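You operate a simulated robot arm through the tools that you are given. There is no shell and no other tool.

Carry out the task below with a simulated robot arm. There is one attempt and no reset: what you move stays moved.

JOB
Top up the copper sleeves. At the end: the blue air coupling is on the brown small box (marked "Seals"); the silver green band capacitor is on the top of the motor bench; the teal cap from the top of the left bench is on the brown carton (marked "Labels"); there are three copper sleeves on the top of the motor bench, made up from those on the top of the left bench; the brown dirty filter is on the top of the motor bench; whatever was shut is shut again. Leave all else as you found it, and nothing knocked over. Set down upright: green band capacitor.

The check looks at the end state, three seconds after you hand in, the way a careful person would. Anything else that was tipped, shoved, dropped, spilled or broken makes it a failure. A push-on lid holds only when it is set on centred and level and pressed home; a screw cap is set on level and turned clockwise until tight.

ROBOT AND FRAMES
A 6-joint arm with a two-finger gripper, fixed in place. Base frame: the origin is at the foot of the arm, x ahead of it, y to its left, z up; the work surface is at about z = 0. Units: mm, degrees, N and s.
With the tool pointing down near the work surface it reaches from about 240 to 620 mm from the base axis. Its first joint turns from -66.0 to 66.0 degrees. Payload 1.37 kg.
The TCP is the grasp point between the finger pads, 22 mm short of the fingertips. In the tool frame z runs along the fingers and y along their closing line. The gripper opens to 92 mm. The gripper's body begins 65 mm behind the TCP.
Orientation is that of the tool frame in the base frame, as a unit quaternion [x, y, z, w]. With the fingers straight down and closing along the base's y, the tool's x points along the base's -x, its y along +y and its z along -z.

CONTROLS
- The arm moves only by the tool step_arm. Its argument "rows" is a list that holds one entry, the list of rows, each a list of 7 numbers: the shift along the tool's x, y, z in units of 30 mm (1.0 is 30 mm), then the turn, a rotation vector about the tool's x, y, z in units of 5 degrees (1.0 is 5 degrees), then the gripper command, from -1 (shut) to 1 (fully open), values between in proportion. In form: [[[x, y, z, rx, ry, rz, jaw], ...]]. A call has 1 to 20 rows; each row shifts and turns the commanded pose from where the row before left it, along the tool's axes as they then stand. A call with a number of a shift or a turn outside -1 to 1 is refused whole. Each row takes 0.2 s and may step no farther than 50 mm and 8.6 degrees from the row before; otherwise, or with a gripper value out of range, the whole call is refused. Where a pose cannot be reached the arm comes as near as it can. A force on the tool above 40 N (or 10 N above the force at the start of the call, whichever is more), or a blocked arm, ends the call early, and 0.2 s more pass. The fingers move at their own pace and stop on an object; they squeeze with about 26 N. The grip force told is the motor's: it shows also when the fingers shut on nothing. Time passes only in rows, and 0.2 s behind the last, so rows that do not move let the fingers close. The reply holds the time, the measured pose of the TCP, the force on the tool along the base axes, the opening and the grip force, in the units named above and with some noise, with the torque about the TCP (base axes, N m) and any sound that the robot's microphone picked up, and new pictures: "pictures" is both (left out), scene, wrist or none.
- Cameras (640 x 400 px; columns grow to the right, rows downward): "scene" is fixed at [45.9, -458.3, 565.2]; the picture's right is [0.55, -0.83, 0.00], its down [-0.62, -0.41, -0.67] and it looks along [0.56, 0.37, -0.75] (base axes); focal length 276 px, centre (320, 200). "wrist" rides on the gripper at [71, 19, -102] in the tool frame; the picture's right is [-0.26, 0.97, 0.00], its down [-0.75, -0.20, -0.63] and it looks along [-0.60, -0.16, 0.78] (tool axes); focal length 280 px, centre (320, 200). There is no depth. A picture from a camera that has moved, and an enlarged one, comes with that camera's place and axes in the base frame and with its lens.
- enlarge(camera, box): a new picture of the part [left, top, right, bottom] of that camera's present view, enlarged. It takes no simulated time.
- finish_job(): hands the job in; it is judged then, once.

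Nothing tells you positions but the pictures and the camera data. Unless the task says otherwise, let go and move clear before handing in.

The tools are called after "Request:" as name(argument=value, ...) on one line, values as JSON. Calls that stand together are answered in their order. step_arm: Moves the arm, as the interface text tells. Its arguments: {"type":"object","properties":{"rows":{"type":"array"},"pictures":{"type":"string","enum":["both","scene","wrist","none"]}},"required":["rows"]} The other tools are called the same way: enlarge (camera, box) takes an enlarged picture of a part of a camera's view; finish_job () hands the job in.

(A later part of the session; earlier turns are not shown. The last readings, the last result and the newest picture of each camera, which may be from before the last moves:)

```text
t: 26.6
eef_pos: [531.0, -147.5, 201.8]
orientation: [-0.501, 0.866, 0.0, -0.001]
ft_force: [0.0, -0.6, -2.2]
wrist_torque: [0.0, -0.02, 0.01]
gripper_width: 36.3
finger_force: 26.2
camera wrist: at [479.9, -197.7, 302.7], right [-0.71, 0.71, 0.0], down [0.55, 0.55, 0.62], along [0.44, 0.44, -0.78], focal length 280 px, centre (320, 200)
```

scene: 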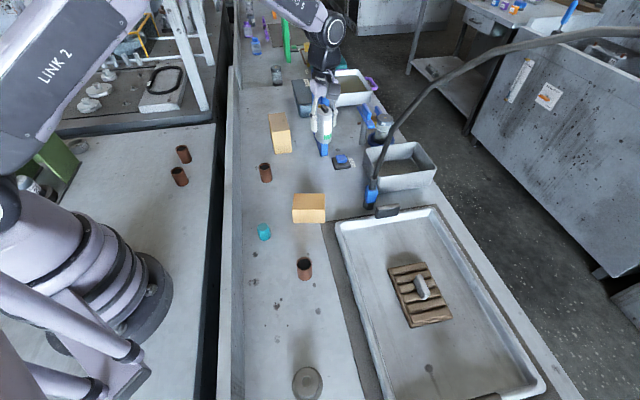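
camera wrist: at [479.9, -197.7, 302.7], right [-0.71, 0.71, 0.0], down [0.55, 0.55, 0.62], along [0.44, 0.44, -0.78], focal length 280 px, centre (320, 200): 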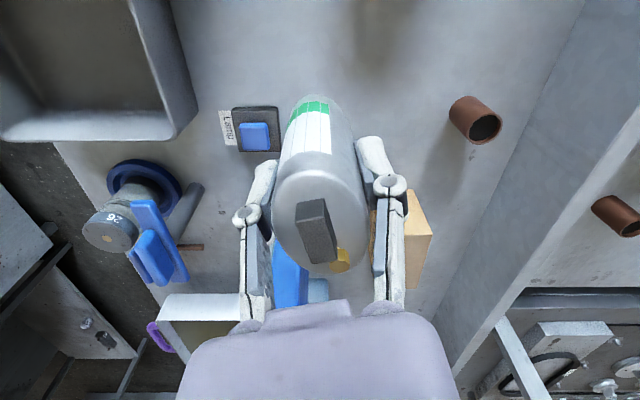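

It's held firmly. Now I carry it over to the motor bench around (264, 301).

Request:
step_arm(rows=[[[-0.53, 0.948, 0, 0, 0, 0, -1], [-0.53, 0.948, 0, 0, 0, 0, -1], [-0.53, 0.948, 0, 0, 0, 0, -1], [-0.53, 0.948, 0, 0, 0, 0, -1], [-0.53, 0.948, 0, 0, 0, 0, -1], [-0.53, 0.948, 0, 0, 0, 0, -1], [-0.53, 0.948, 0, 0, 0, 0, -1], [-0.53, 0.948, 0, 0, 0, 0, -1], [-0.53, 0.948, 0, 0, 0, 0, -1], [-0.53, 0.948, 0, 0, 0, 0, -1], [-0.53, 0.948, 0, 0, 0, 0, -1], [-0.53, 0.948, 0, 0, 0, 0, -1], [-0.53, 0.948, 0, 0, 0, 0, -1], [-0.53, 0.948, 0, 0, 0, 0, -1], [-0.53, 0.948, 0, 0, 0, 0, -1], [-0.53, 0.948, 0, 0, 0, 0, -1]]])

```text
t: 30.0
eef_pos: [263.7, 301.1, 203.4]
orientation: [-0.501, 0.865, 0.0, -0.001]
ft_force: [0.2, 0.5, -3.0]
wrist_torque: [0.0, -0.02, 0.0]
gripper_width: 36.2
finger_force: 26.6
camera wrist: at [212.8, 250.1, 303.5], right [-0.71, 0.71, 0.0], down [0.55, 0.55, 0.62], along [0.44, 0.44, -0.78], focal length 280 px, centre (320, 200)
```

scene: 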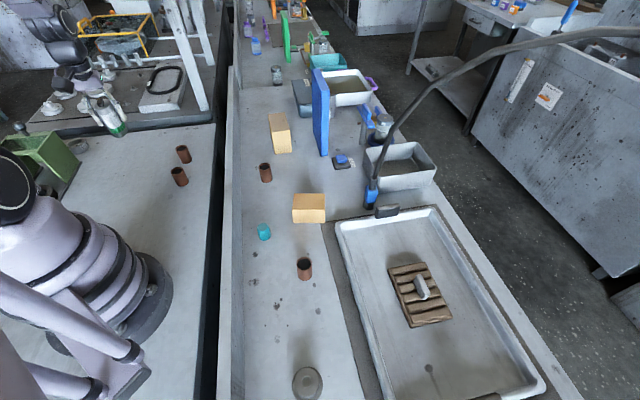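
wrist: 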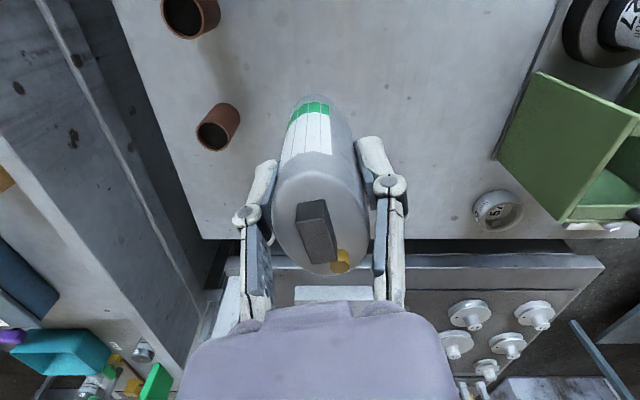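

The target spot on the motor bench is clear. I'll lower the capacitor to just above the surface.

Request:
step_arm(rows=[[[0, 0, 0.95, 0, 0, 0, -1], [0, 0, 0.95, 0, 0, 0, -1], [0, 0, 0.95, 0, 0, 0, -1], [0, 0, 0.95, 0, 0, 0, -1], [0, 0, 0.9, 0, 0, 0, -1], [0, 0, 0, 0, 0, 0, -1]]], pictures="both")

```text
t: 31.4
eef_pos: [264.6, 300.8, 61.4]
orientation: [-0.501, 0.865, 0.0, 0.0]
ft_force: [-0.3, -0.2, -1.5]
wrist_torque: [0.01, 0.0, 0.03]
gripper_width: 36.1
finger_force: 26.0
camera wrist: at [212.6, 249.4, 161.7], right [-0.71, 0.71, 0.0], down [0.55, 0.55, 0.62], along [0.44, 0.44, -0.78], focal length 280 px, centre (320, 200)
```

scene: 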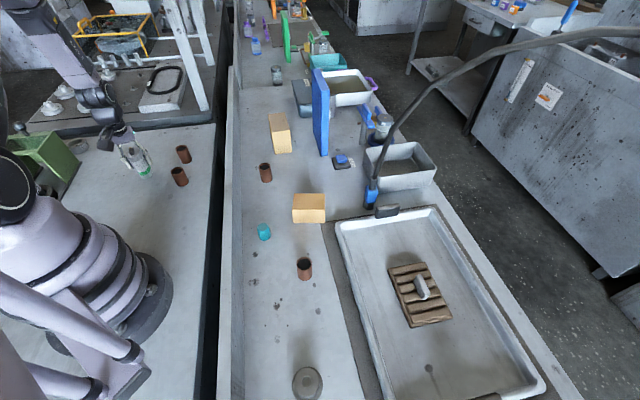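
wrist: 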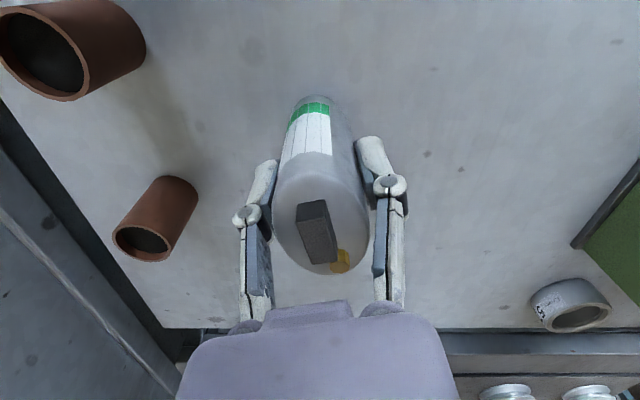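

A few millimetres remain; I'll lower in small steps watching the force.

Request:
step_arm(rows=[[[0, 0, 0.067, 0, 0, 0, -1], [0, 0, 0.067, 0, 0, 0, -1], [0, 0, 0.067, 0, 0, 0, -1], [0, 0, 0.04, 0, 0, 0, -1], [0, 0, 0, 0, 0, 0, -1]]], pictures="none")

Request:
step_arm(rows=[[[0, 0, 0.033, 0, 0, 0, -1], [0, 0, 0, 0, 0, 0, -1]]], pictures="none")

```text
t: 32.6
eef_pos: [264.4, 299.8, 54.0]
orientation: [-0.501, 0.865, 0.0, -0.001]
ft_force: [0.4, 0.0, -1.7]
wrist_torque: [0.0, -0.01, 0.01]
gripper_width: 36.0
finger_force: 26.2
```

```text
t: 33.2
eef_pos: [264.5, 300.5, 52.7]
orientation: [-0.501, 0.865, 0.0, -0.002]
ft_force: [0.6, 0.3, -1.3]
wrist_torque: [0.02, 0.0, 0.01]
gripper_width: 36.2
finger_force: 26.1
```

Request:
step_arm(rows=[[[0, 0, 0.03, 0, 0, 0, -1], [0, 0, 0, 0, 0, 0, -1]]], pictures="none")

Request:
step_arm(rows=[[[0, 0, 0.03, 0, 0, 0, -1], [0, 0, 0, 0, 0, 0, -1]]], pictures="none")

```text
t: 33.8
eef_pos: [264.2, 299.4, 52.1]
orientation: [-0.501, 0.866, 0.001, -0.002]
ft_force: [-3.7, -3.7, 9.3]
wrist_torque: [0.0, 0.07, 0.02]
gripper_width: 36.0
finger_force: 25.8
```

```text
t: 34.4
eef_pos: [264.3, 300.0, 50.4]
orientation: [-0.501, 0.865, 0.001, 0.0]
ft_force: [-1.2, -3.2, 18.8]
wrist_torque: [-0.05, 0.0, 0.07]
gripper_width: 36.2
finger_force: 25.4
```

Contact at about 52 mm. I'll ease the pressure, open, and rise.

Request:
step_arm(rows=[[[0, 0, -0.05, 0, 0, 0, -1], [0, 0, 0, 0, 0, 0, -0.1], [0, 0, 0, 0, 0, 0, 0.1], [0, 0, 0, 0, 0, 0, 0.3], [0, 0, 0, 0, 0, 0, 0.3], [0, 0, -0.5, 0, 0, 0, 0.3], [0, 0, -1, 0, 0, 0, 0.3], [0, 0, -1, 0, 0, 0, 0.3], [0, 0, -1, 0, 0, 0, 0.3], [0, 0, -1, 0, 0, 0, 0.3]]])

```text
t: 36.6
eef_pos: [263.0, 298.5, 187.4]
orientation: [-0.501, 0.866, 0.0, -0.002]
ft_force: [0.3, 1.0, 0.0]
wrist_torque: [-0.03, -0.02, 0.0]
gripper_width: 59.6
finger_force: 0.1
camera wrist: at [211.9, 248.3, 289.0], right [-0.71, 0.71, 0.0], down [0.55, 0.55, 0.62], along [0.44, 0.44, -0.78], focal length 280 px, centre (320, 200)
```

scene: 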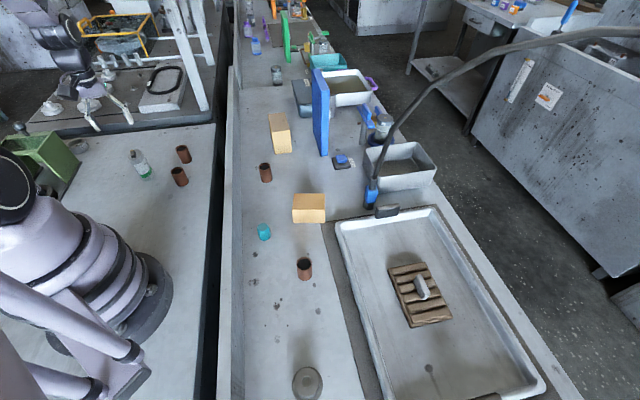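
wrist: 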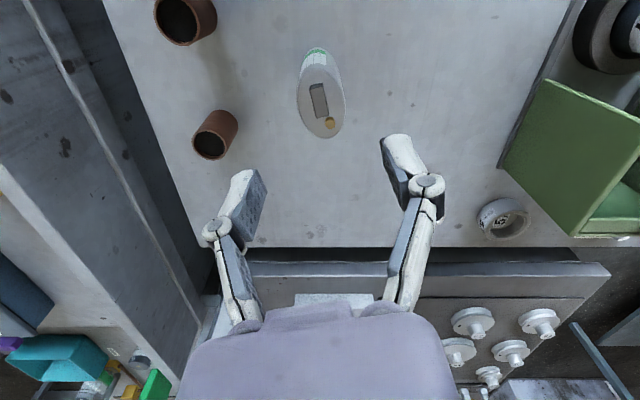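

The capacitor stands upright on the motor bench. Next I go to the sleeve near (449, -2) on the left bench and hover above it.

Request:
step_arm(rows=[[[0.507, -0.943, 0, 0, 0, 0, 0.3], [0.507, -0.943, 0, 0, 0, 0, 0.3], [0.507, -0.943, 0, 0, 0, 0, 0.3], [0.507, -0.943, 0, 0, 0, 0, 0.3], [0.507, -0.943, 0, 0, 0, 0, 0.3], [0.507, -0.943, 0, 0, 0, 0, 0.3], [0.507, -0.943, 0, 0, 0, 0, 0.3], [0.507, -0.943, 0, 0, 0, 0, 0.3], [0.507, -0.943, 0, 0, 0, 0, 0.3], [0.507, -0.943, 0, 0, 0, 0, 0.3], [0.507, -0.943, 0, 0, 0, 0, 0.3], [0, 0, 0, 0, 0, 0, 0.3]]])

Request:
enlarge(camera="wrist", box=[200, 20, 440, 180])

```text
t: 39.2
eef_pos: [450.2, 0.3, 186.4]
orientation: [-0.5, 0.866, 0.0, -0.002]
ft_force: [0.5, -0.5, -0.1]
wrist_torque: [-0.03, -0.01, -0.03]
gripper_width: 59.8
finger_force: 0.1
camera wrist: at [399.6, -51.0, 287.8], right [-0.71, 0.71, 0.0], down [0.55, 0.55, 0.62], along [0.44, 0.44, -0.78], focal length 280 px, centre (320, 200)
```

scene: 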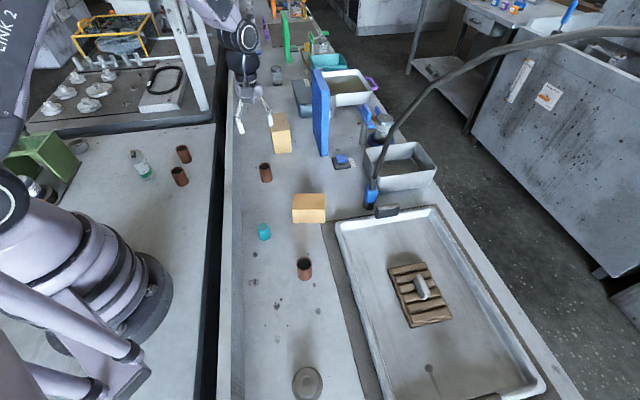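
wrist: 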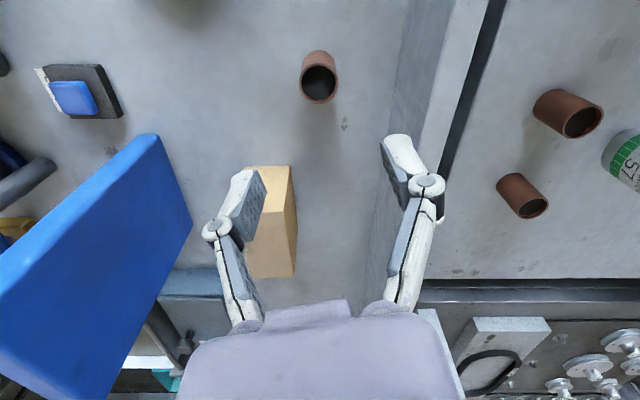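

```text
2.50 times, centred on (320, 100) of wrist
camera zoom: at [399.6, -51.0, 287.8], right [-0.71, 0.71, 0.0], down [0.55, 0.55, 0.62], along [0.44, 0.44, -0.78], focal length 701 px, centre (320, 450)
```

zoom: 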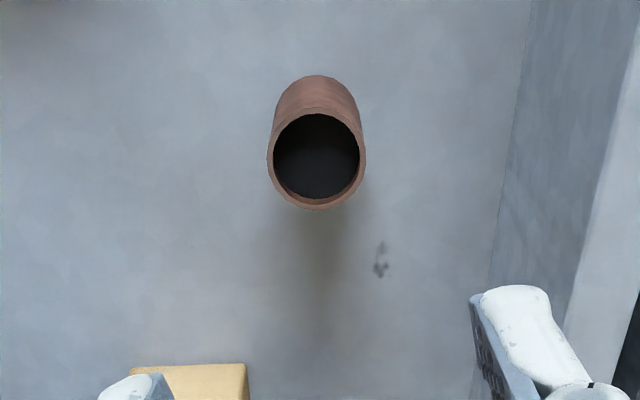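

The sleeve is centred beneath the gripper at about (449, -3), 32 mm across, 47 mm tall. I'll descend and grip it.

Request:
step_arm(rows=[[[0.11, -0.03, 0, 0, 0, 0, 0.3], [0, 0, 0.9, 0, 0, 0, 0.3], [0, 0, 0.9, 0, 0, 0, 0.3], [0, 0, 0.9, 0, 0, 0, 0.3], [0, 0, 0.9, 0, 0, 0, 0.3], [0, 0, 0.9, 0, 0, 0, 0.3], [0, 0, 0.7, 0, 0, 0, 0.3], [0, 0, 0, 0, 0, 0, -1], [0, 0, 0, 0, 0, 0, -1], [0, 0, 0, 0, 0, 0, -1], [0, 0, 0, 0, 0, 0, -1]]])

```text
t: 41.6
eef_pos: [450.9, -3.3, 29.9]
orientation: [-0.501, 0.865, 0.0, -0.001]
ft_force: [-0.3, 0.6, 0.1]
wrist_torque: [0.0, -0.08, -0.04]
gripper_width: 32.1
finger_force: 26.1
camera wrist: at [398.3, -54.0, 131.5], right [-0.71, 0.71, 0.0], down [0.55, 0.55, 0.62], along [0.44, 0.44, -0.78], focal length 280 px, centre (320, 200)
```

scene: 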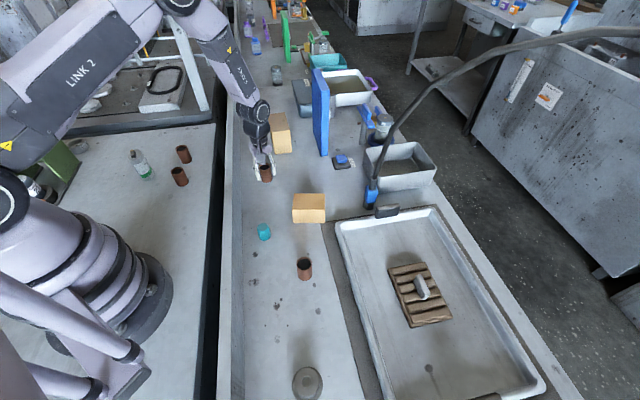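
wrist: 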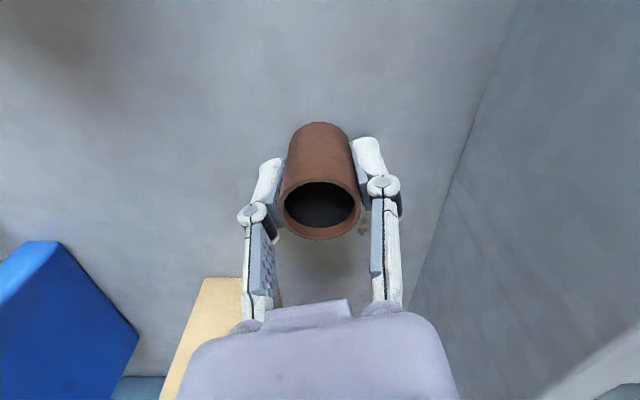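

The sleeve is held. I'll lift and carry it to a free spot on the motor bench near (190, 240).

Request:
step_arm(rows=[[[0, 0, -0.5, 0, 0, 0, -1], [0, 0, -1, 0, 0, 0, -1], [0, 0, -1, 0, 0, 0, -1], [0, 0, -1, 0, 0, 0, -1], [0, 0, -1, 0, 0, 0, -1], [0, 0, -1, 0, 0, 0, -1], [-0.222, 0.965, 0, 0, 0, 0, -1], [-0.222, 0.965, 0, 0, 0, 0, -1], [-0.222, 0.965, 0, 0, 0, 0, -1], [-0.222, 0.965, 0, 0, 0, 0, -1], [-0.222, 0.965, 0, 0, 0, 0, -1], [-0.222, 0.965, 0, 0, 0, 0, -1], [-0.222, 0.965, 0, 0, 0, 0, -1], [-0.222, 0.965, 0, 0, 0, 0, -1], [-0.222, 0.965, 0, 0, 0, 0, -1], [-0.222, 0.965, 0, 0, 0, 0, -1], [-0.222, 0.965, 0, 0, 0, 0, -1], [-0.222, 0.965, 0, 0, 0, 0, -1]]])

```text
t: 45.4
eef_pos: [188.9, 238.8, 196.4]
orientation: [-0.5, 0.866, 0.002, -0.001]
ft_force: [-0.2, -0.3, -0.6]
wrist_torque: [0.0, -0.01, -0.02]
gripper_width: 31.6
finger_force: 25.7
camera wrist: at [137.1, 189.1, 297.3], right [-0.71, 0.71, 0.0], down [0.55, 0.55, 0.62], along [0.44, 0.44, -0.78], focal length 280 px, centre (320, 200)
```

scene: 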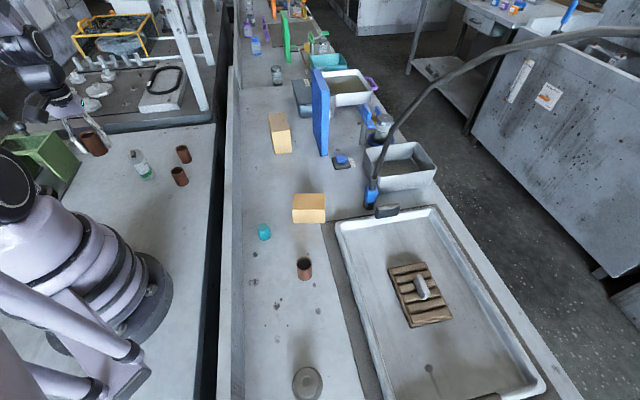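
wrist: 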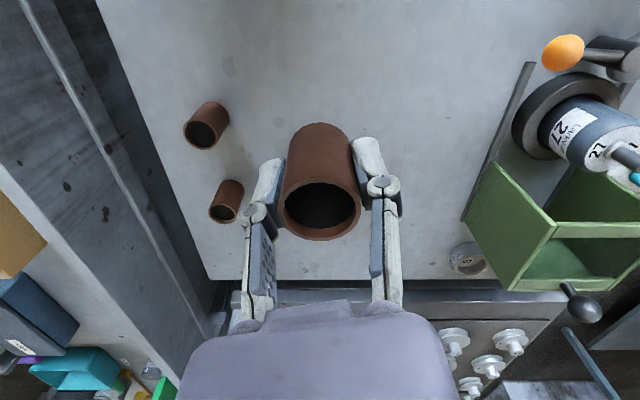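

Lowering the sleeve to just above the bench.

Request:
step_arm(rows=[[[0, 0, 0.9, 0, 0, 0, -1], [0, 0, 0.9, 0, 0, 0, -1], [0, 0, 0.9, 0, 0, 0, -1], [0, 0, 0.9, 0, 0, 0, -1], [0, 0, 0.9, 0, 0, 0, -1], [0, 0, 0.85, 0, 0, 0, -1], [0, 0, 0, 0, 0, 0, -1], [0, 0, 0, 0, 0, 0, -1]]], pictures="none")

Request:
step_arm(rows=[[[0, 0, 0.06, 0, 0, 0, -1], [0, 0, 0.04, 0, 0, 0, -1], [0, 0, 0, 0, 0, 0, -1]]], pictures="none")

```text
t: 47.2
eef_pos: [189.4, 239.6, 35.2]
orientation: [-0.501, 0.865, 0.001, -0.001]
ft_force: [-0.1, -0.5, -0.5]
wrist_torque: [-0.02, 0.0, 0.02]
gripper_width: 31.8
finger_force: 25.6
```

```text
t: 48.0
eef_pos: [189.3, 239.5, 32.5]
orientation: [-0.502, 0.865, 0.0, -0.002]
ft_force: [0.7, -0.7, -0.1]
wrist_torque: [-0.02, 0.0, 0.03]
gripper_width: 31.8
finger_force: 26.0
```

Request:
step_arm(rows=[[[0, 0, 0.05, 0, 0, 0, -1], [0, 0, 0, 0, 0, 0, -1]]], pictures="none")

Request:
step_arm(rows=[[[0, 0, 0.03, 0, 0, 0, -1], [0, 0, 0, 0, 0, 0, -1]]], pictures="none")

```text
t: 48.6
eef_pos: [189.9, 239.9, 31.0]
orientation: [-0.501, 0.866, 0.001, -0.002]
ft_force: [-0.7, 0.5, -0.1]
wrist_torque: [0.01, 0.01, 0.01]
gripper_width: 31.9
finger_force: 26.2
```

```text
t: 49.2
eef_pos: [189.6, 240.7, 30.4]
orientation: [-0.5, 0.866, 0.0, -0.002]
ft_force: [0.0, 0.2, 0.0]
wrist_torque: [-0.01, -0.02, -0.01]
gripper_width: 32.0
finger_force: 26.4
```

Request:
step_arm(rows=[[[0, 0, 0.03, 0, 0, 0, -1], [0, 0, 0, 0, 0, 0, -1]]], pictures="none")

```text
t: 49.8
eef_pos: [188.8, 239.2, 30.1]
orientation: [-0.501, 0.866, 0.001, -0.001]
ft_force: [-1.1, -1.1, 16.1]
wrist_torque: [-0.05, 0.06, 0.01]
gripper_width: 31.8
finger_force: 26.2
```

The sleeve touches the bench. I'll open gently and rise.

Request:
step_arm(rows=[[[0, 0, -0.03, 0, 0, 0, -1], [0, 0, 0, 0, 0, 0, -0.1], [0, 0, 0, 0, 0, 0, 0.1], [0, 0, 0, 0, 0, 0, 0.3], [0, 0, 0, 0, 0, 0, 0.3], [0, 0, -0.5, 0, 0, 0, 0.3], [0, 0, -1, 0, 0, 0, 0.3], [0, 0, -1, 0, 0, 0, 0.3], [0, 0, -1, 0, 0, 0, 0.3], [0, 0, -1, 0, 0, 0, 0.3], [0, 0, -1, 0, 0, 0, 0.3]]])

```text
t: 52.2
eef_pos: [189.0, 240.7, 196.8]
orientation: [-0.501, 0.865, 0.0, -0.001]
ft_force: [0.0, 0.5, -0.7]
wrist_torque: [0.01, -0.04, -0.03]
gripper_width: 59.7
finger_force: 0.0
camera wrist: at [137.7, 189.2, 297.4], right [-0.71, 0.71, 0.0], down [0.55, 0.55, 0.62], along [0.44, 0.44, -0.78], focal length 280 px, centre (320, 200)
```

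scene: 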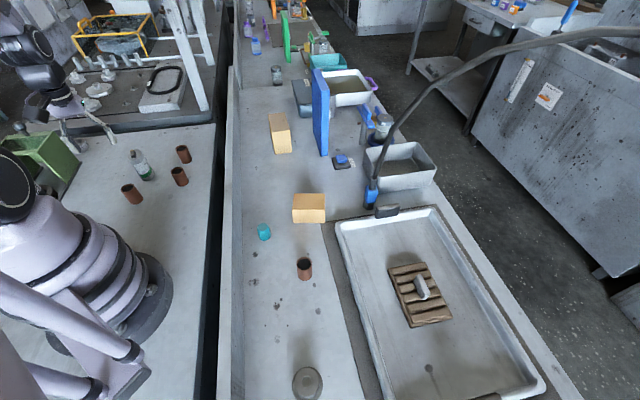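
wrist: 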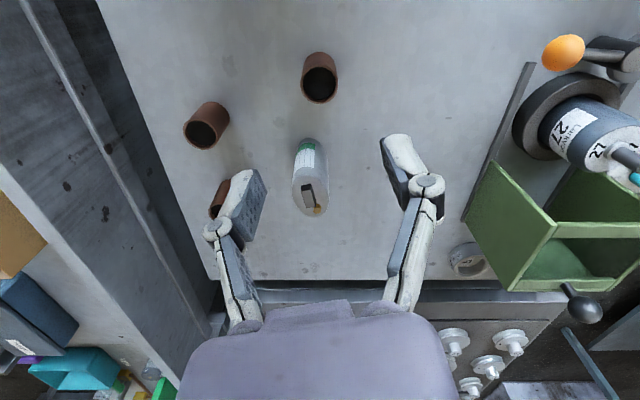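

Three sleeves now stand on the motor bench. Next is the teal cap near (291, -133) on the left bench; I move above it and turn the fingers parallel to the bench lip.

Request:
step_arm(rows=[[[0.359, -0.886, 0, 0, 0, 0, 0.3], [0.359, -0.886, 0, 0, 0, 0, 0.3], [0.359, -0.886, 0, 0, 0, 0, 0.3], [0.359, -0.886, 0, 0, 0, 0, 0.3], [0.359, -0.886, 0, 0, 0, 0, 0.3], [0.359, -0.886, 0, 0, 0, 0, 0.3], [0.359, -0.886, 0, 0, 0, 0, 0.3], [0.359, -0.886, 0, 0, 0, 0, 0.3], [0.889, -0.299, 0, 0, 0, 0, 0.3], [0.889, -0.299, 0, 0, 0, 0, 0.3], [0.889, -0.299, 0, 0, 0, 0, 0.3], [0.889, -0.299, 0, 0, 0, 0, 0.3], [0.889, -0.299, 0, 0, 0, 0, 0.3], [0.889, -0.299, 0, 0, 0, 0, 0.3], [0.889, -0.299, 0, 0, 0, 0, 0.3]]], pictures="none")

Request:
step_arm(rows=[[[0, 0, 0, 0, 0, 1, 0.3], [0, 0, 0, 0, 0, 1, 0.3], [0, 0, 0, 0, 0, 1, 0.3], [0, 0, 0, 0, 0, 1, 0.3], [0, 0, 0, 0, 0, 1, 0.3], [0, 0, 0, 0, 0, 1, 0.3], [0, 0, 0, 0, 0, 1, 0.3], [0, 0, 0, 0, 0, 1, 0.3], [0, 0, 0, 0, 0, 1, 0.3], [0, 0, 0, 0, 0, 1, 0.3], [0, 0, 0, 0, 0, 1, 0.3], [0, 0, 0, 0, 0, 1, 0.3], [0, 0, 0, 0, 0, 1, 0.3], [0, 0, 0, 0, 0, 1, 0.3], [0, 0, 0, 0, 0, 1, 0.3], [0, 0, 0, 0, 0, 1, 0.3], [0, 0, 0, 0, 0, 1, 0.3], [0, 0, 0, 0, 0, 1, 0.3], [0, 0, 0, 0, 0, 1, 0.3], [0, 0, 0, 0, 0, 1, 0.3]]])

Request:
enlarge(camera="wrist", box=[200, 20, 440, 180])

```text
t: 55.4
eef_pos: [291.3, -134.8, 195.4]
orientation: [-0.501, 0.866, 0.0, -0.001]
ft_force: [-0.6, -0.3, -0.1]
wrist_torque: [0.02, 0.0, 0.06]
gripper_width: 60.0
finger_force: 0.0
```

```text
t: 59.6
eef_pos: [291.4, -135.5, 195.9]
orientation: [0.342, 0.94, 0.0, -0.001]
ft_force: [-1.1, 0.6, 1.0]
wrist_torque: [0.0, 0.01, -0.01]
gripper_width: 59.8
finger_force: 0.1
camera wrist: at [250.5, -74.1, 296.4], right [0.82, 0.57, 0.0], down [0.45, -0.64, 0.62], along [0.36, -0.51, -0.78], focal length 280 px, centre (320, 200)
```

scene: 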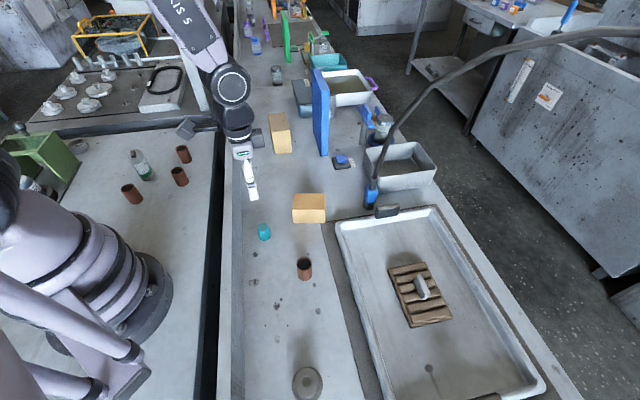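
wrist: 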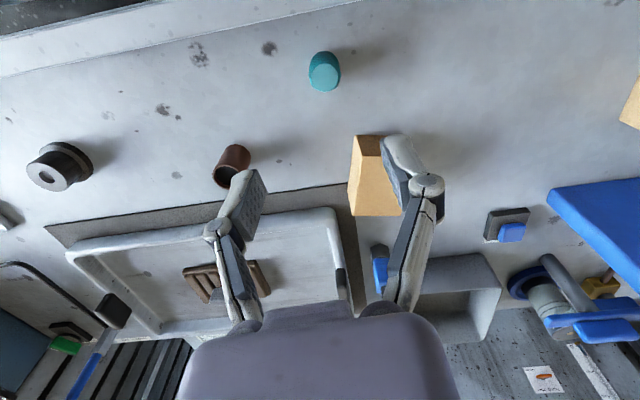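

```text
2.50 times, centred on (320, 100) of wrist
camera zoom: at [250.5, -74.1, 296.4], right [0.82, 0.57, 0.0], down [0.45, -0.64, 0.62], along [0.36, -0.51, -0.78], focal length 701 px, centre (320, 450)
```

zoom: 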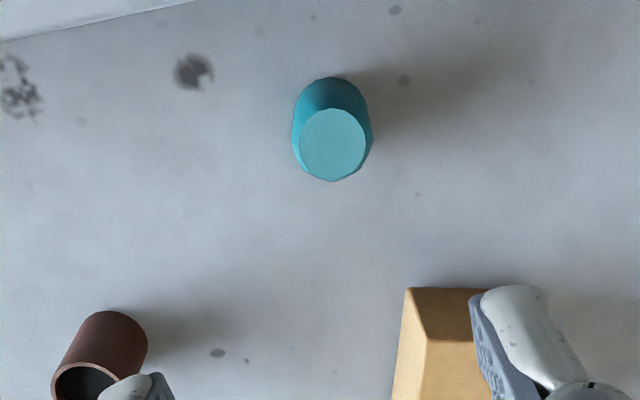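

The teal cap is upright at about (296, -130), roughly 31 mm tall. I'll centre, descend and grip it low.

Request:
step_arm(rows=[[[0, 0.233, 0, 0, 0, 0, 0.3], [0, 0, 0.9, 0, 0, 0, 0.3], [0, 0, 0.9, 0, 0, 0, 0.3], [0, 0, 0.9, 0, 0, 0, 0.3], [0, 0, 0.9, 0, 0, 0, 0.3], [0, 0, 0.9, 0, 0, 0, 0.3], [0, 0, 0.8, 0, 0, 0, 0.3], [0, 0, 0.3, 0, 0, 0, 0.3], [0, 0, 0, 0, 0, 0, 0.3]]])

```text
t: 61.6
eef_pos: [296.6, -129.3, 28.7]
orientation: [0.342, 0.94, -0.001, -0.001]
ft_force: [0.2, -0.7, -0.2]
wrist_torque: [0.0, -0.01, 0.02]
gripper_width: 59.8
finger_force: 0.1
camera wrist: at [255.2, -68.1, 128.3], right [0.82, 0.57, 0.0], down [0.45, -0.64, 0.62], along [0.36, -0.51, -0.78], focal length 280 px, centre (320, 200)
```

scene: 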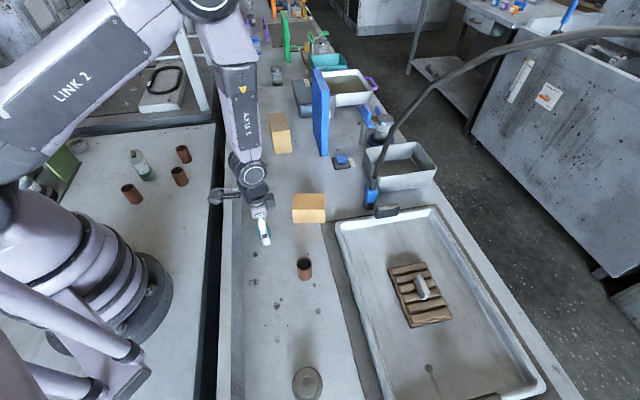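
wrist: 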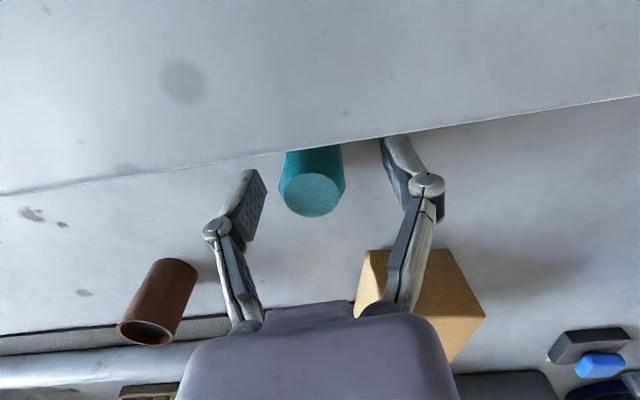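

The cap is between the fingers. Lower slightly and close.

Request:
step_arm(rows=[[[0, 0, 0.1, 0, 0, 0, 0.3], [0, 0, 0, 0, 0, 0, -1], [0, 0, 0, 0, 0, 0, -1], [0, 0, 0, 0, 0, 0, -1], [0, 0, 0, 0, 0, 0, -1], [0, 0, -0.3, 0, 0, 0, -1], [0, 0, -0.7, 0, 0, 0, -1], [0, 0, 0, 0, 0, 0, -1]]])

```text
t: 63.4
eef_pos: [295.1, -129.6, 55.2]
orientation: [0.341, 0.94, -0.001, -0.001]
ft_force: [0.1, 0.9, -0.4]
wrist_torque: [0.01, -0.03, 0.02]
gripper_width: 28.3
finger_force: 26.1
camera wrist: at [254.1, -68.4, 156.2], right [0.82, 0.57, 0.0], down [0.45, -0.64, 0.62], along [0.36, -0.51, -0.78], focal length 280 px, centre (320, 200)
```

scene: 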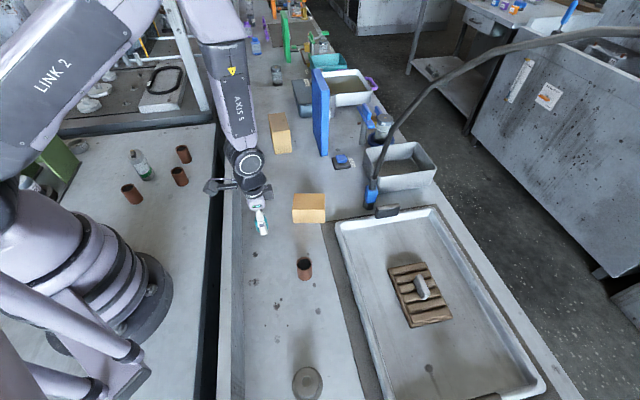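
wrist: 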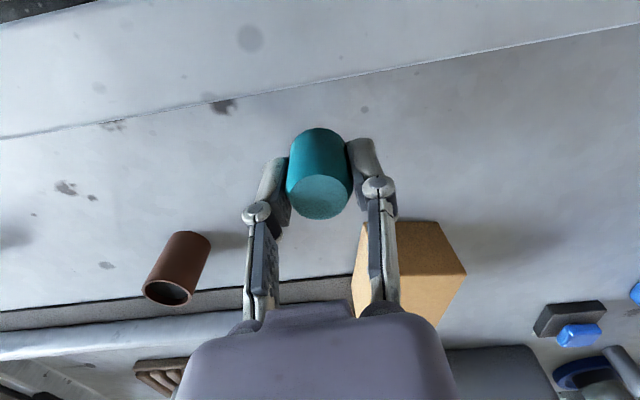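

The cap is held. I'll lift it to a safe height and carry it over the "Labels" carton near (592, 57).

Request:
step_arm(rows=[[[0, 0, -1, 0, 0, 0, -1], [0, 0, -1, 0, 0, 0, -1], [0, 0, -1, 0, 0, 0, -1], [0, 0, -1, 0, 0, 0, -1], [0, 0, -0.8, 0, 0, 0, -1], [-0.3, 0.928, 0, 0, 0, 0, -1], [-0.3, 0.928, 0, 0, 0, 0, -1], [-0.3, 0.928, 0, 0, 0, 0, -1], [-0.3, 0.928, 0, 0, 0, 0, -1], [-0.3, 0.928, 0, 0, 0, 0, -1], [-0.3, 0.928, 0, 0, 0, 0, -1], [-0.3, 0.928, 0, 0, 0, 0, -1], [-0.3, 0.928, 0, 0, 0, 0, -1], [-0.3, 0.928, 0, 0, 0, 0, -1], [-0.3, 0.928, 0, 0, 0, 0, -1], [-0.3, 0.928, 0, 0, 0, 0, -1], [-0.3, 0.928, 0, 0, 0, 0, -1]]])

```text
t: 67.0
eef_pos: [593.7, 56.6, 197.8]
orientation: [0.342, 0.94, -0.002, -0.001]
ft_force: [-0.5, 0.6, -0.1]
wrist_torque: [0.01, 0.0, 0.01]
gripper_width: 28.3
finger_force: 26.0
camera wrist: at [552.2, 118.2, 299.1], right [0.82, 0.57, 0.0], down [0.45, -0.64, 0.62], along [0.36, -0.51, -0.78], focal length 280 px, centre (320, 200)
```

scene: 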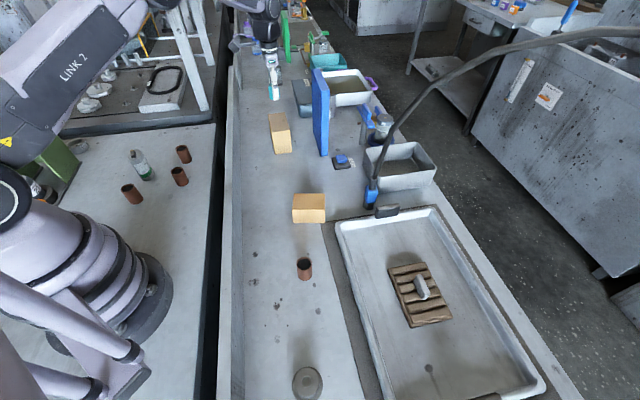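
wrist: 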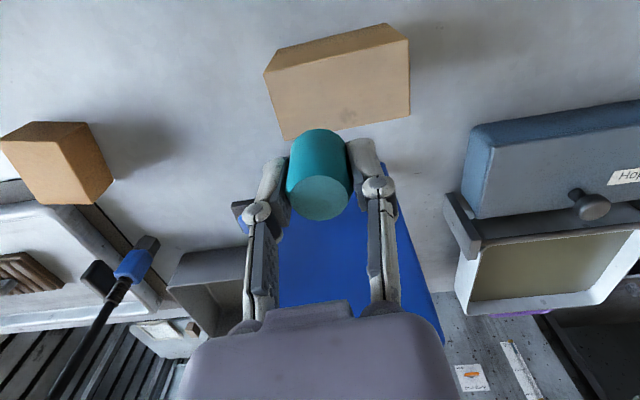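

The cap is over the near half of the "Labels" carton's top. I'll lower slowly to contact.

Request:
step_arm(rows=[[[0, 0, 0.9, 0, 0, 0, -1], [0, 0, 0.9, 0, 0, 0, -1], [0, 0, 0.8, 0, 0, 0, -1], [0, 0, 0, 0, 0, 0, -1], [0, 0, 0, 0, 0, 0, -1]]])

Request:
step_arm(rows=[[[0, 0, 0.07, 0, 0, 0, -1], [0, 0, 0.07, 0, 0, 0, -1], [0, 0, 0, 0, 0, 0, -1]]], pictures="none")

```text
t: 68.2
eef_pos: [594.2, 57.8, 120.4]
orientation: [0.341, 0.94, -0.001, -0.001]
ft_force: [-0.3, 0.4, 0.0]
wrist_torque: [-0.02, -0.02, -0.01]
gripper_width: 28.3
finger_force: 26.1
camera wrist: at [552.1, 118.7, 220.9], right [0.82, 0.57, 0.0], down [0.45, -0.64, 0.62], along [0.36, -0.51, -0.78], focal length 280 px, centre (320, 200)
```

scene: 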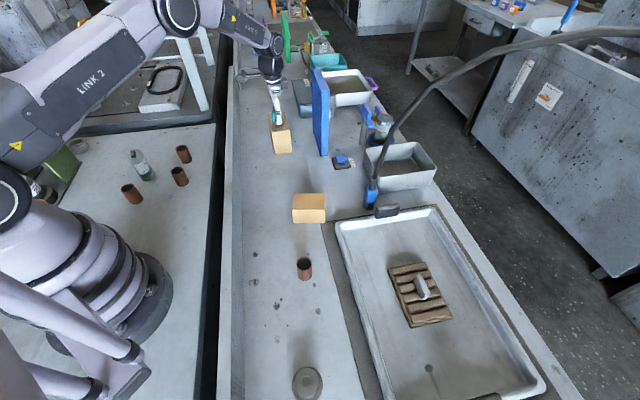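
wrist: 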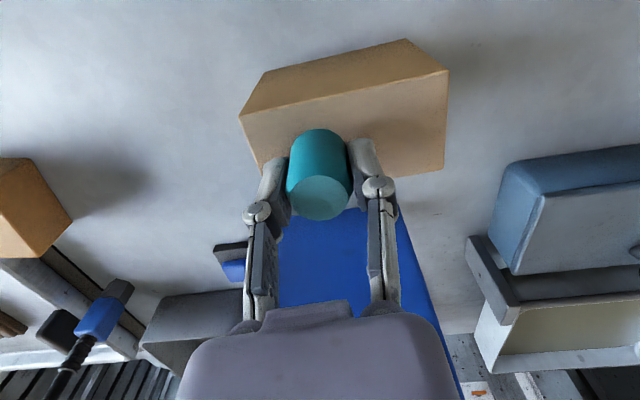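

```text
t: 69.0
eef_pos: [592.7, 57.0, 115.0]
orientation: [0.342, 0.94, -0.001, -0.001]
ft_force: [-0.6, 0.3, -0.1]
wrist_torque: [-0.01, 0.02, 0.01]
gripper_width: 28.4
finger_force: 25.8
```

Request:
step_arm(rows=[[[0, 0, 0.05, 0, 0, 0, -1], [0, 0, 0.03, 0, 0, 0, -1], [0, 0, 0, 0, 0, 0, -1]]], pictures="none")

Request:
step_arm(rows=[[[0, 0, 0.03, 0, 0, 0, -1], [0, 0, 0, 0, 0, 0, -1]]], pictures="none")

```text
t: 69.8
eef_pos: [592.9, 57.6, 113.1]
orientation: [0.341, 0.94, -0.001, -0.002]
ft_force: [1.0, -0.9, -0.4]
wrist_torque: [-0.01, 0.0, 0.03]
gripper_width: 28.3
finger_force: 25.6
```

```text
t: 70.4
eef_pos: [592.6, 57.2, 112.4]
orientation: [0.342, 0.94, 0.0, 0.0]
ft_force: [-0.1, 0.6, -0.6]
wrist_torque: [0.03, 0.0, -0.01]
gripper_width: 28.3
finger_force: 26.2
```

Request:
step_arm(rows=[[[0, 0, 0.04, 0, 0, 0, -1], [0, 0, 0, 0, 0, 0, -1]]], pictures="none")

Request:
step_arm(rows=[[[0, 0, 0.04, 0, 0, 0, -1], [0, 0, 0, 0, 0, 0, -1]]], pictures="wrist")

```text
t: 71.0
eef_pos: [593.2, 57.4, 111.7]
orientation: [0.341, 0.94, 0.0, -0.001]
ft_force: [0.1, 0.6, -0.3]
wrist_torque: [0.0, -0.01, 0.03]
gripper_width: 28.0
finger_force: 25.8
```

```text
t: 71.6
eef_pos: [594.0, 57.1, 110.6]
orientation: [0.341, 0.94, 0.0, -0.002]
ft_force: [-0.2, 0.6, -0.1]
wrist_torque: [-0.03, -0.01, -0.02]
gripper_width: 28.1
finger_force: 26.4
camera wrist: at [551.8, 118.2, 211.0], right [0.82, 0.57, 0.0], down [0.45, -0.64, 0.62], along [0.36, -0.51, -0.78], focal length 280 px, centre (320, 200)
```

wrist: 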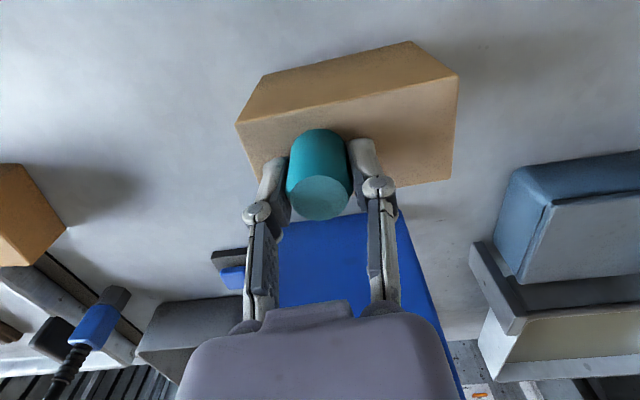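

Request:
step_arm(rows=[[[0, 0, 0.04, 0, 0, 0, -1], [0, 0, 0, 0, 0, 0, -1]]], pictures="none")

Request:
step_arm(rows=[[[0, 0, 0.03, 0, 0, 0, -1], [0, 0, 0, 0, 0, 0, -1]]], pictures="none")

Request:
step_arm(rows=[[[0, 0, 0.03, 0, 0, 0, -1], [0, 0, 0, 0, 0, 0, -1]]], pictures="none")

```text
t: 72.2
eef_pos: [594.1, 56.8, 108.9]
orientation: [0.341, 0.94, -0.001, 0.0]
ft_force: [-2.0, -0.3, 5.9]
wrist_torque: [0.05, 0.03, 0.02]
gripper_width: 28.5
finger_force: 26.2
```

```text
t: 72.8
eef_pos: [593.4, 56.8, 109.7]
orientation: [0.342, 0.94, 0.0, 0.0]
ft_force: [-5.0, -1.0, 17.4]
wrist_torque: [0.03, 0.16, -0.04]
gripper_width: 28.6
finger_force: 25.7
```

```text
t: 73.4
eef_pos: [593.8, 56.5, 108.4]
orientation: [0.341, 0.94, 0.0, 0.0]
ft_force: [-0.7, -0.6, 18.4]
wrist_torque: [0.02, 0.04, -0.04]
gripper_width: 28.3
finger_force: 25.7
```

Contact. I'll ease up a little, release, and rise.

Request:
step_arm(rows=[[[0, 0, -0.05, 0, 0, 0, -1], [0, 0, 0, 0, 0, 0, -0.3], [0, 0, 0, 0, 0, 0, -0.15], [0, 0, 0, 0, 0, 0, 0.0], [0, 0, 0, 0, 0, 0, 0.1], [0, 0, 0, 0, 0, 0, 0.1], [0, 0, -0.3, 0, 0, 0, 0.1], [0, 0, -0.8, 0, 0, 0, 0.1], [0, 0, -1, 0, 0, 0, 0.1], [0, 0, -1, 0, 0, 0, 0.1], [0, 0, -1, 0, 0, 0, 0.1]]])

Request:
enlarge(camera="wrist", box=[220, 0, 460, 180])

Request:
enlarge(camera="scene", box=[220, 70, 400, 220])

```text
t: 75.8
eef_pos: [593.7, 57.0, 231.6]
orientation: [0.341, 0.94, 0.0, -0.001]
ft_force: [-0.6, -0.4, -0.2]
wrist_torque: [-0.01, -0.02, 0.0]
gripper_width: 50.8
finger_force: 0.1
camera wrist: at [552.1, 118.5, 332.4], right [0.82, 0.57, 0.0], down [0.45, -0.64, 0.62], along [0.36, -0.51, -0.78], focal length 280 px, centre (320, 200)
```

scene: 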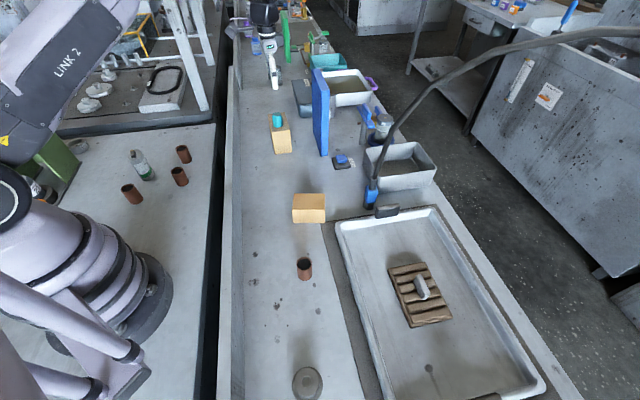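
wrist: 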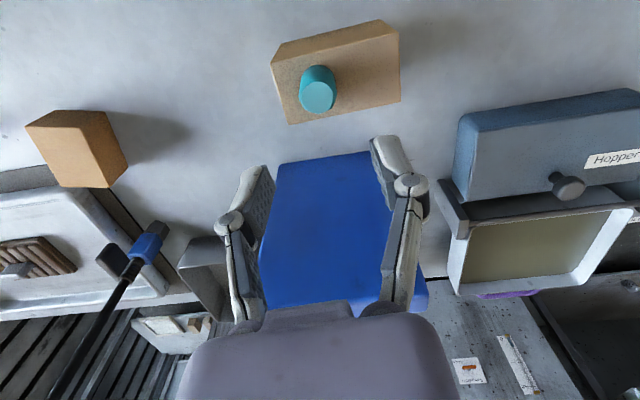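

```text
2.22 times, centred on (340, 90) of wrist
camera zoom: at [552.1, 118.5, 332.4], right [0.82, 0.57, 0.0], down [0.45, -0.64, 0.62], along [0.36, -0.51, -0.78], focal length 623 px, centre (276, 444)
```

zoom: 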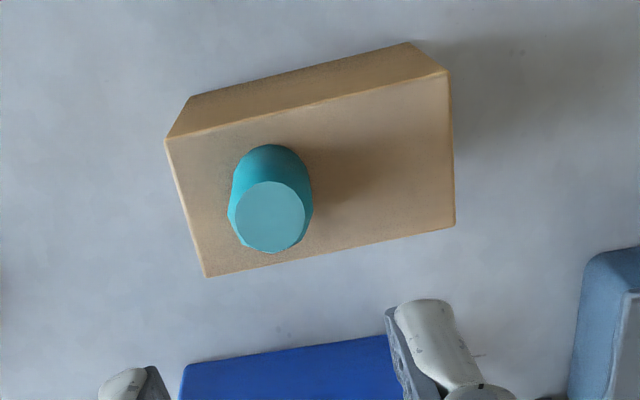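

```text
2.67 times, centred on (310, 145) of scene
camera zoom: at [45.9, -458.3, 565.2], right [0.55, -0.83, 0.0], down [-0.62, -0.41, -0.67], along [0.56, 0.37, -0.75], focal length 736 px, centre (347, 347)
```

zoom: 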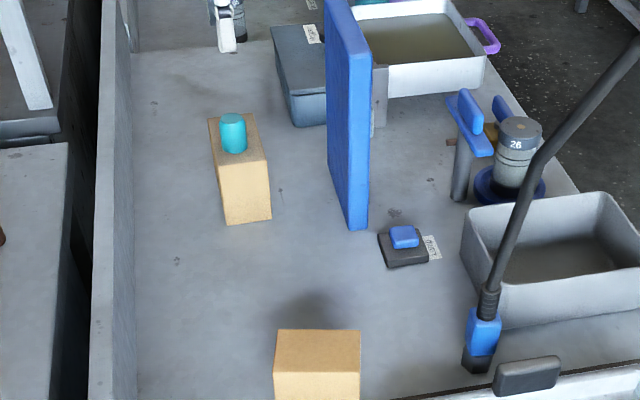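

The teal cap stands on the "Labels" carton. Next is the dirty filter in the tray; I'll route around the hose and hover near it, fingers set across its handle.

Request:
step_arm(rows=[[[-0.028, -0.978, -0.067, 0, 0, 0, 0.3], [-0.028, -0.978, -0.067, 0, 0, 0, 0.3], [-0.028, -0.978, -0.067, 0, 0, 0, 0.3], [-0.028, -0.978, -0.067, 0, 0, 0, 0.3], [-0.028, -0.978, -0.067, 0, 0, 0, 0.3], [-0.028, -0.978, -0.067, 0, 0, 0, 0.3], [-0.028, -0.978, -0.067, 0, 0, 0, 0.3], [-0.028, -0.978, -0.067, 0, 0, 0, 0.3], [-0.028, -0.978, -0.067, 0, 0, 0, 0.3]]], pictures="none")

Request:
step_arm(rows=[[[0, 0, 0, 0, 0, -1, 0.3], [0, 0, 0, 0, 0, -1, 0.3], [0, 0, 0, 0, 0, -1, 0.3], [0, 0, 0, 0, 0, -1, 0.3], [0, 0, 0, 0, 0, -1, 0.3], [0, 0, 0, 0, 0, -1, 0.3], [0, 0, 0, 0, 0, -1, 0.3], [0, 0, 0, 0, 0, -1, 0.3], [0, 0, 0, 0, 0, -1, 0.3], [0, 0, 0, 0, 0, -1, 0.3], [0, 0, 0, 0, 0, -1, 0.3], [0, 0, 0, 0, 0, -1, 0.3], [0, 0, 0, 0, 0, -1, 0.3], [0, 0, 0, 0, 0, -1, 0.3], [0, 0, 0, 0, 0, -1, 0.3], [0, 0, 0, 0, 0, -1, 0.3], [0, 0, 0, 0, 0, -1, 0.3]]], pictures="wrist")

Request:
step_arm(rows=[[[0.966, -0.589, 0, 0, 0, 0, 0.3], [0.966, -0.589, 0, 0, 0, 0, 0.3], [0.966, -0.589, 0, 0, 0, 0, 0.3], [0.966, -0.589, 0, 0, 0, 0, 0.3], [0.966, -0.589, 0, 0, 0, 0, 0.3], [0.966, -0.589, 0, 0, 0, 0, 0.3], [0.966, -0.589, 0, 0, 0, 0, 0.3], [0.966, -0.589, 0, 0, 0, 0, 0.3], [0.966, -0.589, 0, 0, 0, 0, 0.3]]])

```text
t: 77.8
eef_pos: [430.3, -149.2, 248.2]
orientation: [0.341, 0.94, 0.0, -0.001]
ft_force: [0.4, -0.1, -0.1]
wrist_torque: [0.01, 0.01, -0.01]
gripper_width: 59.6
finger_force: 0.1
```

```text
t: 81.4
eef_pos: [429.3, -149.4, 250.1]
orientation: [-0.385, 0.923, 0.0, -0.002]
ft_force: [0.3, 0.4, -0.6]
wrist_torque: [0.0, -0.01, 0.0]
gripper_width: 59.9
finger_force: 0.0
camera wrist: at [366.6, -185.5, 350.8], right [-0.5, 0.87, 0.0], down [0.68, 0.39, 0.62], along [0.54, 0.31, -0.78], focal length 280 px, centre (320, 200)
```

wrist: 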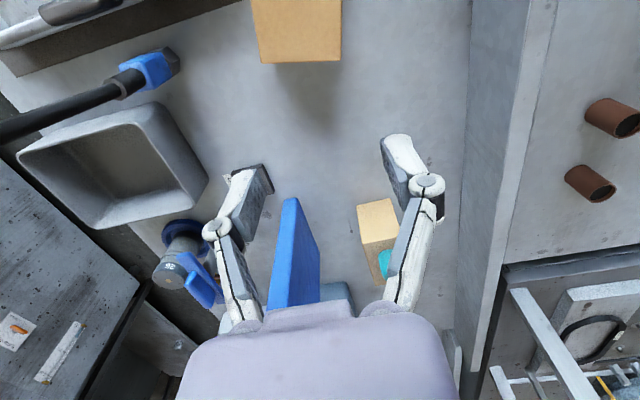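

```text
t: 83.4
eef_pos: [357.5, -448.3, 252.7]
orientation: [-0.384, 0.923, 0.0, -0.002]
ft_force: [0.3, -0.3, 0.3]
wrist_torque: [0.01, -0.02, -0.02]
gripper_width: 59.6
finger_force: 0.0
camera wrist: at [294.7, -483.9, 352.6], right [-0.5, 0.87, 0.0], down [0.68, 0.39, 0.62], along [0.54, 0.31, -0.78], focal length 280 px, centre (320, 200)
```

scene: 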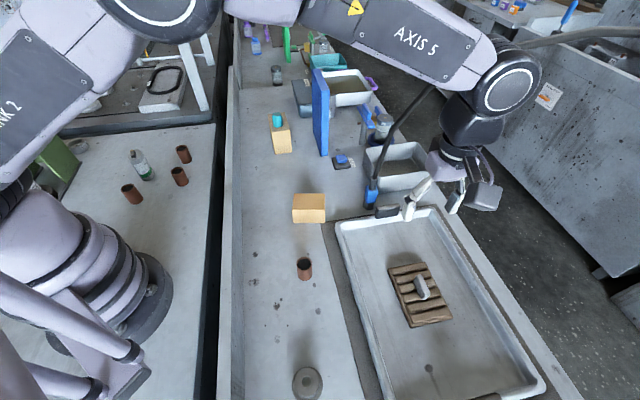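
wrist: 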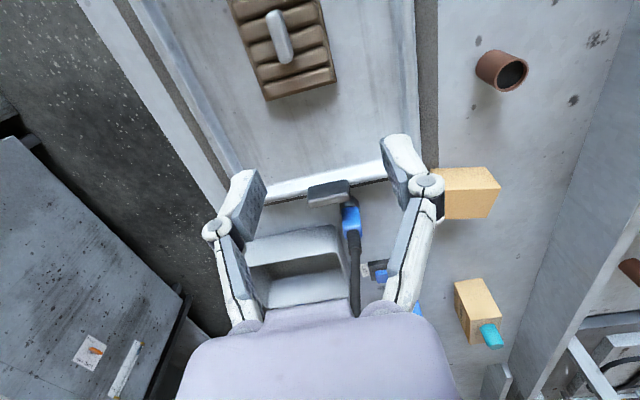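

The filter and its handle are visible at about (355, -495). I'll zoom to see the handle's shape.

Request:
enlarge(camera="wrist", box=[200, 0, 380, 120])

Request:
enlarge(camera="scene", box=[370, 240, 480, 340])

```text
3.33 times, centred on (290, 60) of wrist
camera zoom: at [294.7, -483.9, 352.6], right [-0.5, 0.87, 0.0], down [0.68, 0.39, 0.62], along [0.54, 0.31, -0.78], focal length 935 px, centre (420, 667)
```

zoom: 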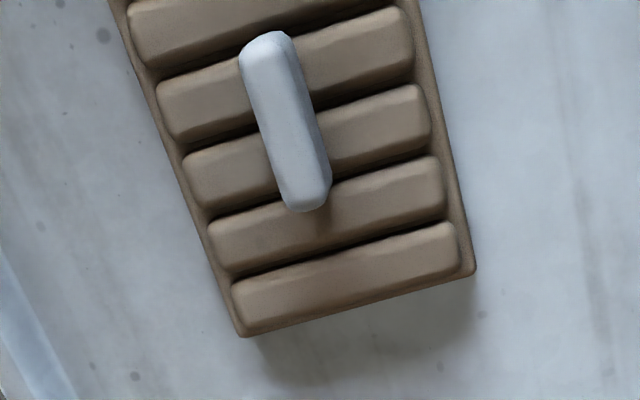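

```text
4.00 times, centred on (425, 290) of scene
camera zoom: at [45.9, -458.3, 565.2], right [0.55, -0.83, 0.0], down [-0.62, -0.41, -0.67], along [0.56, 0.37, -0.75], focal length 1104 px, centre (-100, -160)
```

zoom: 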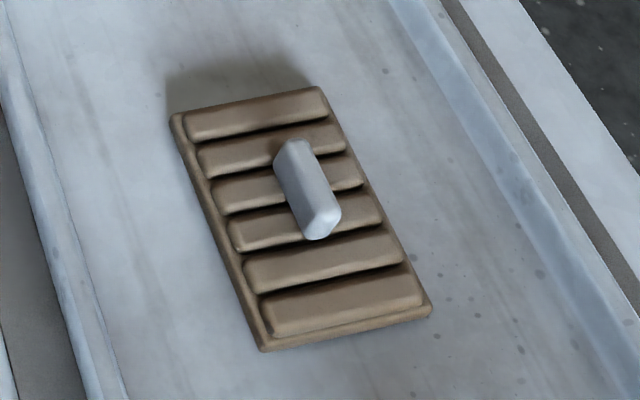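

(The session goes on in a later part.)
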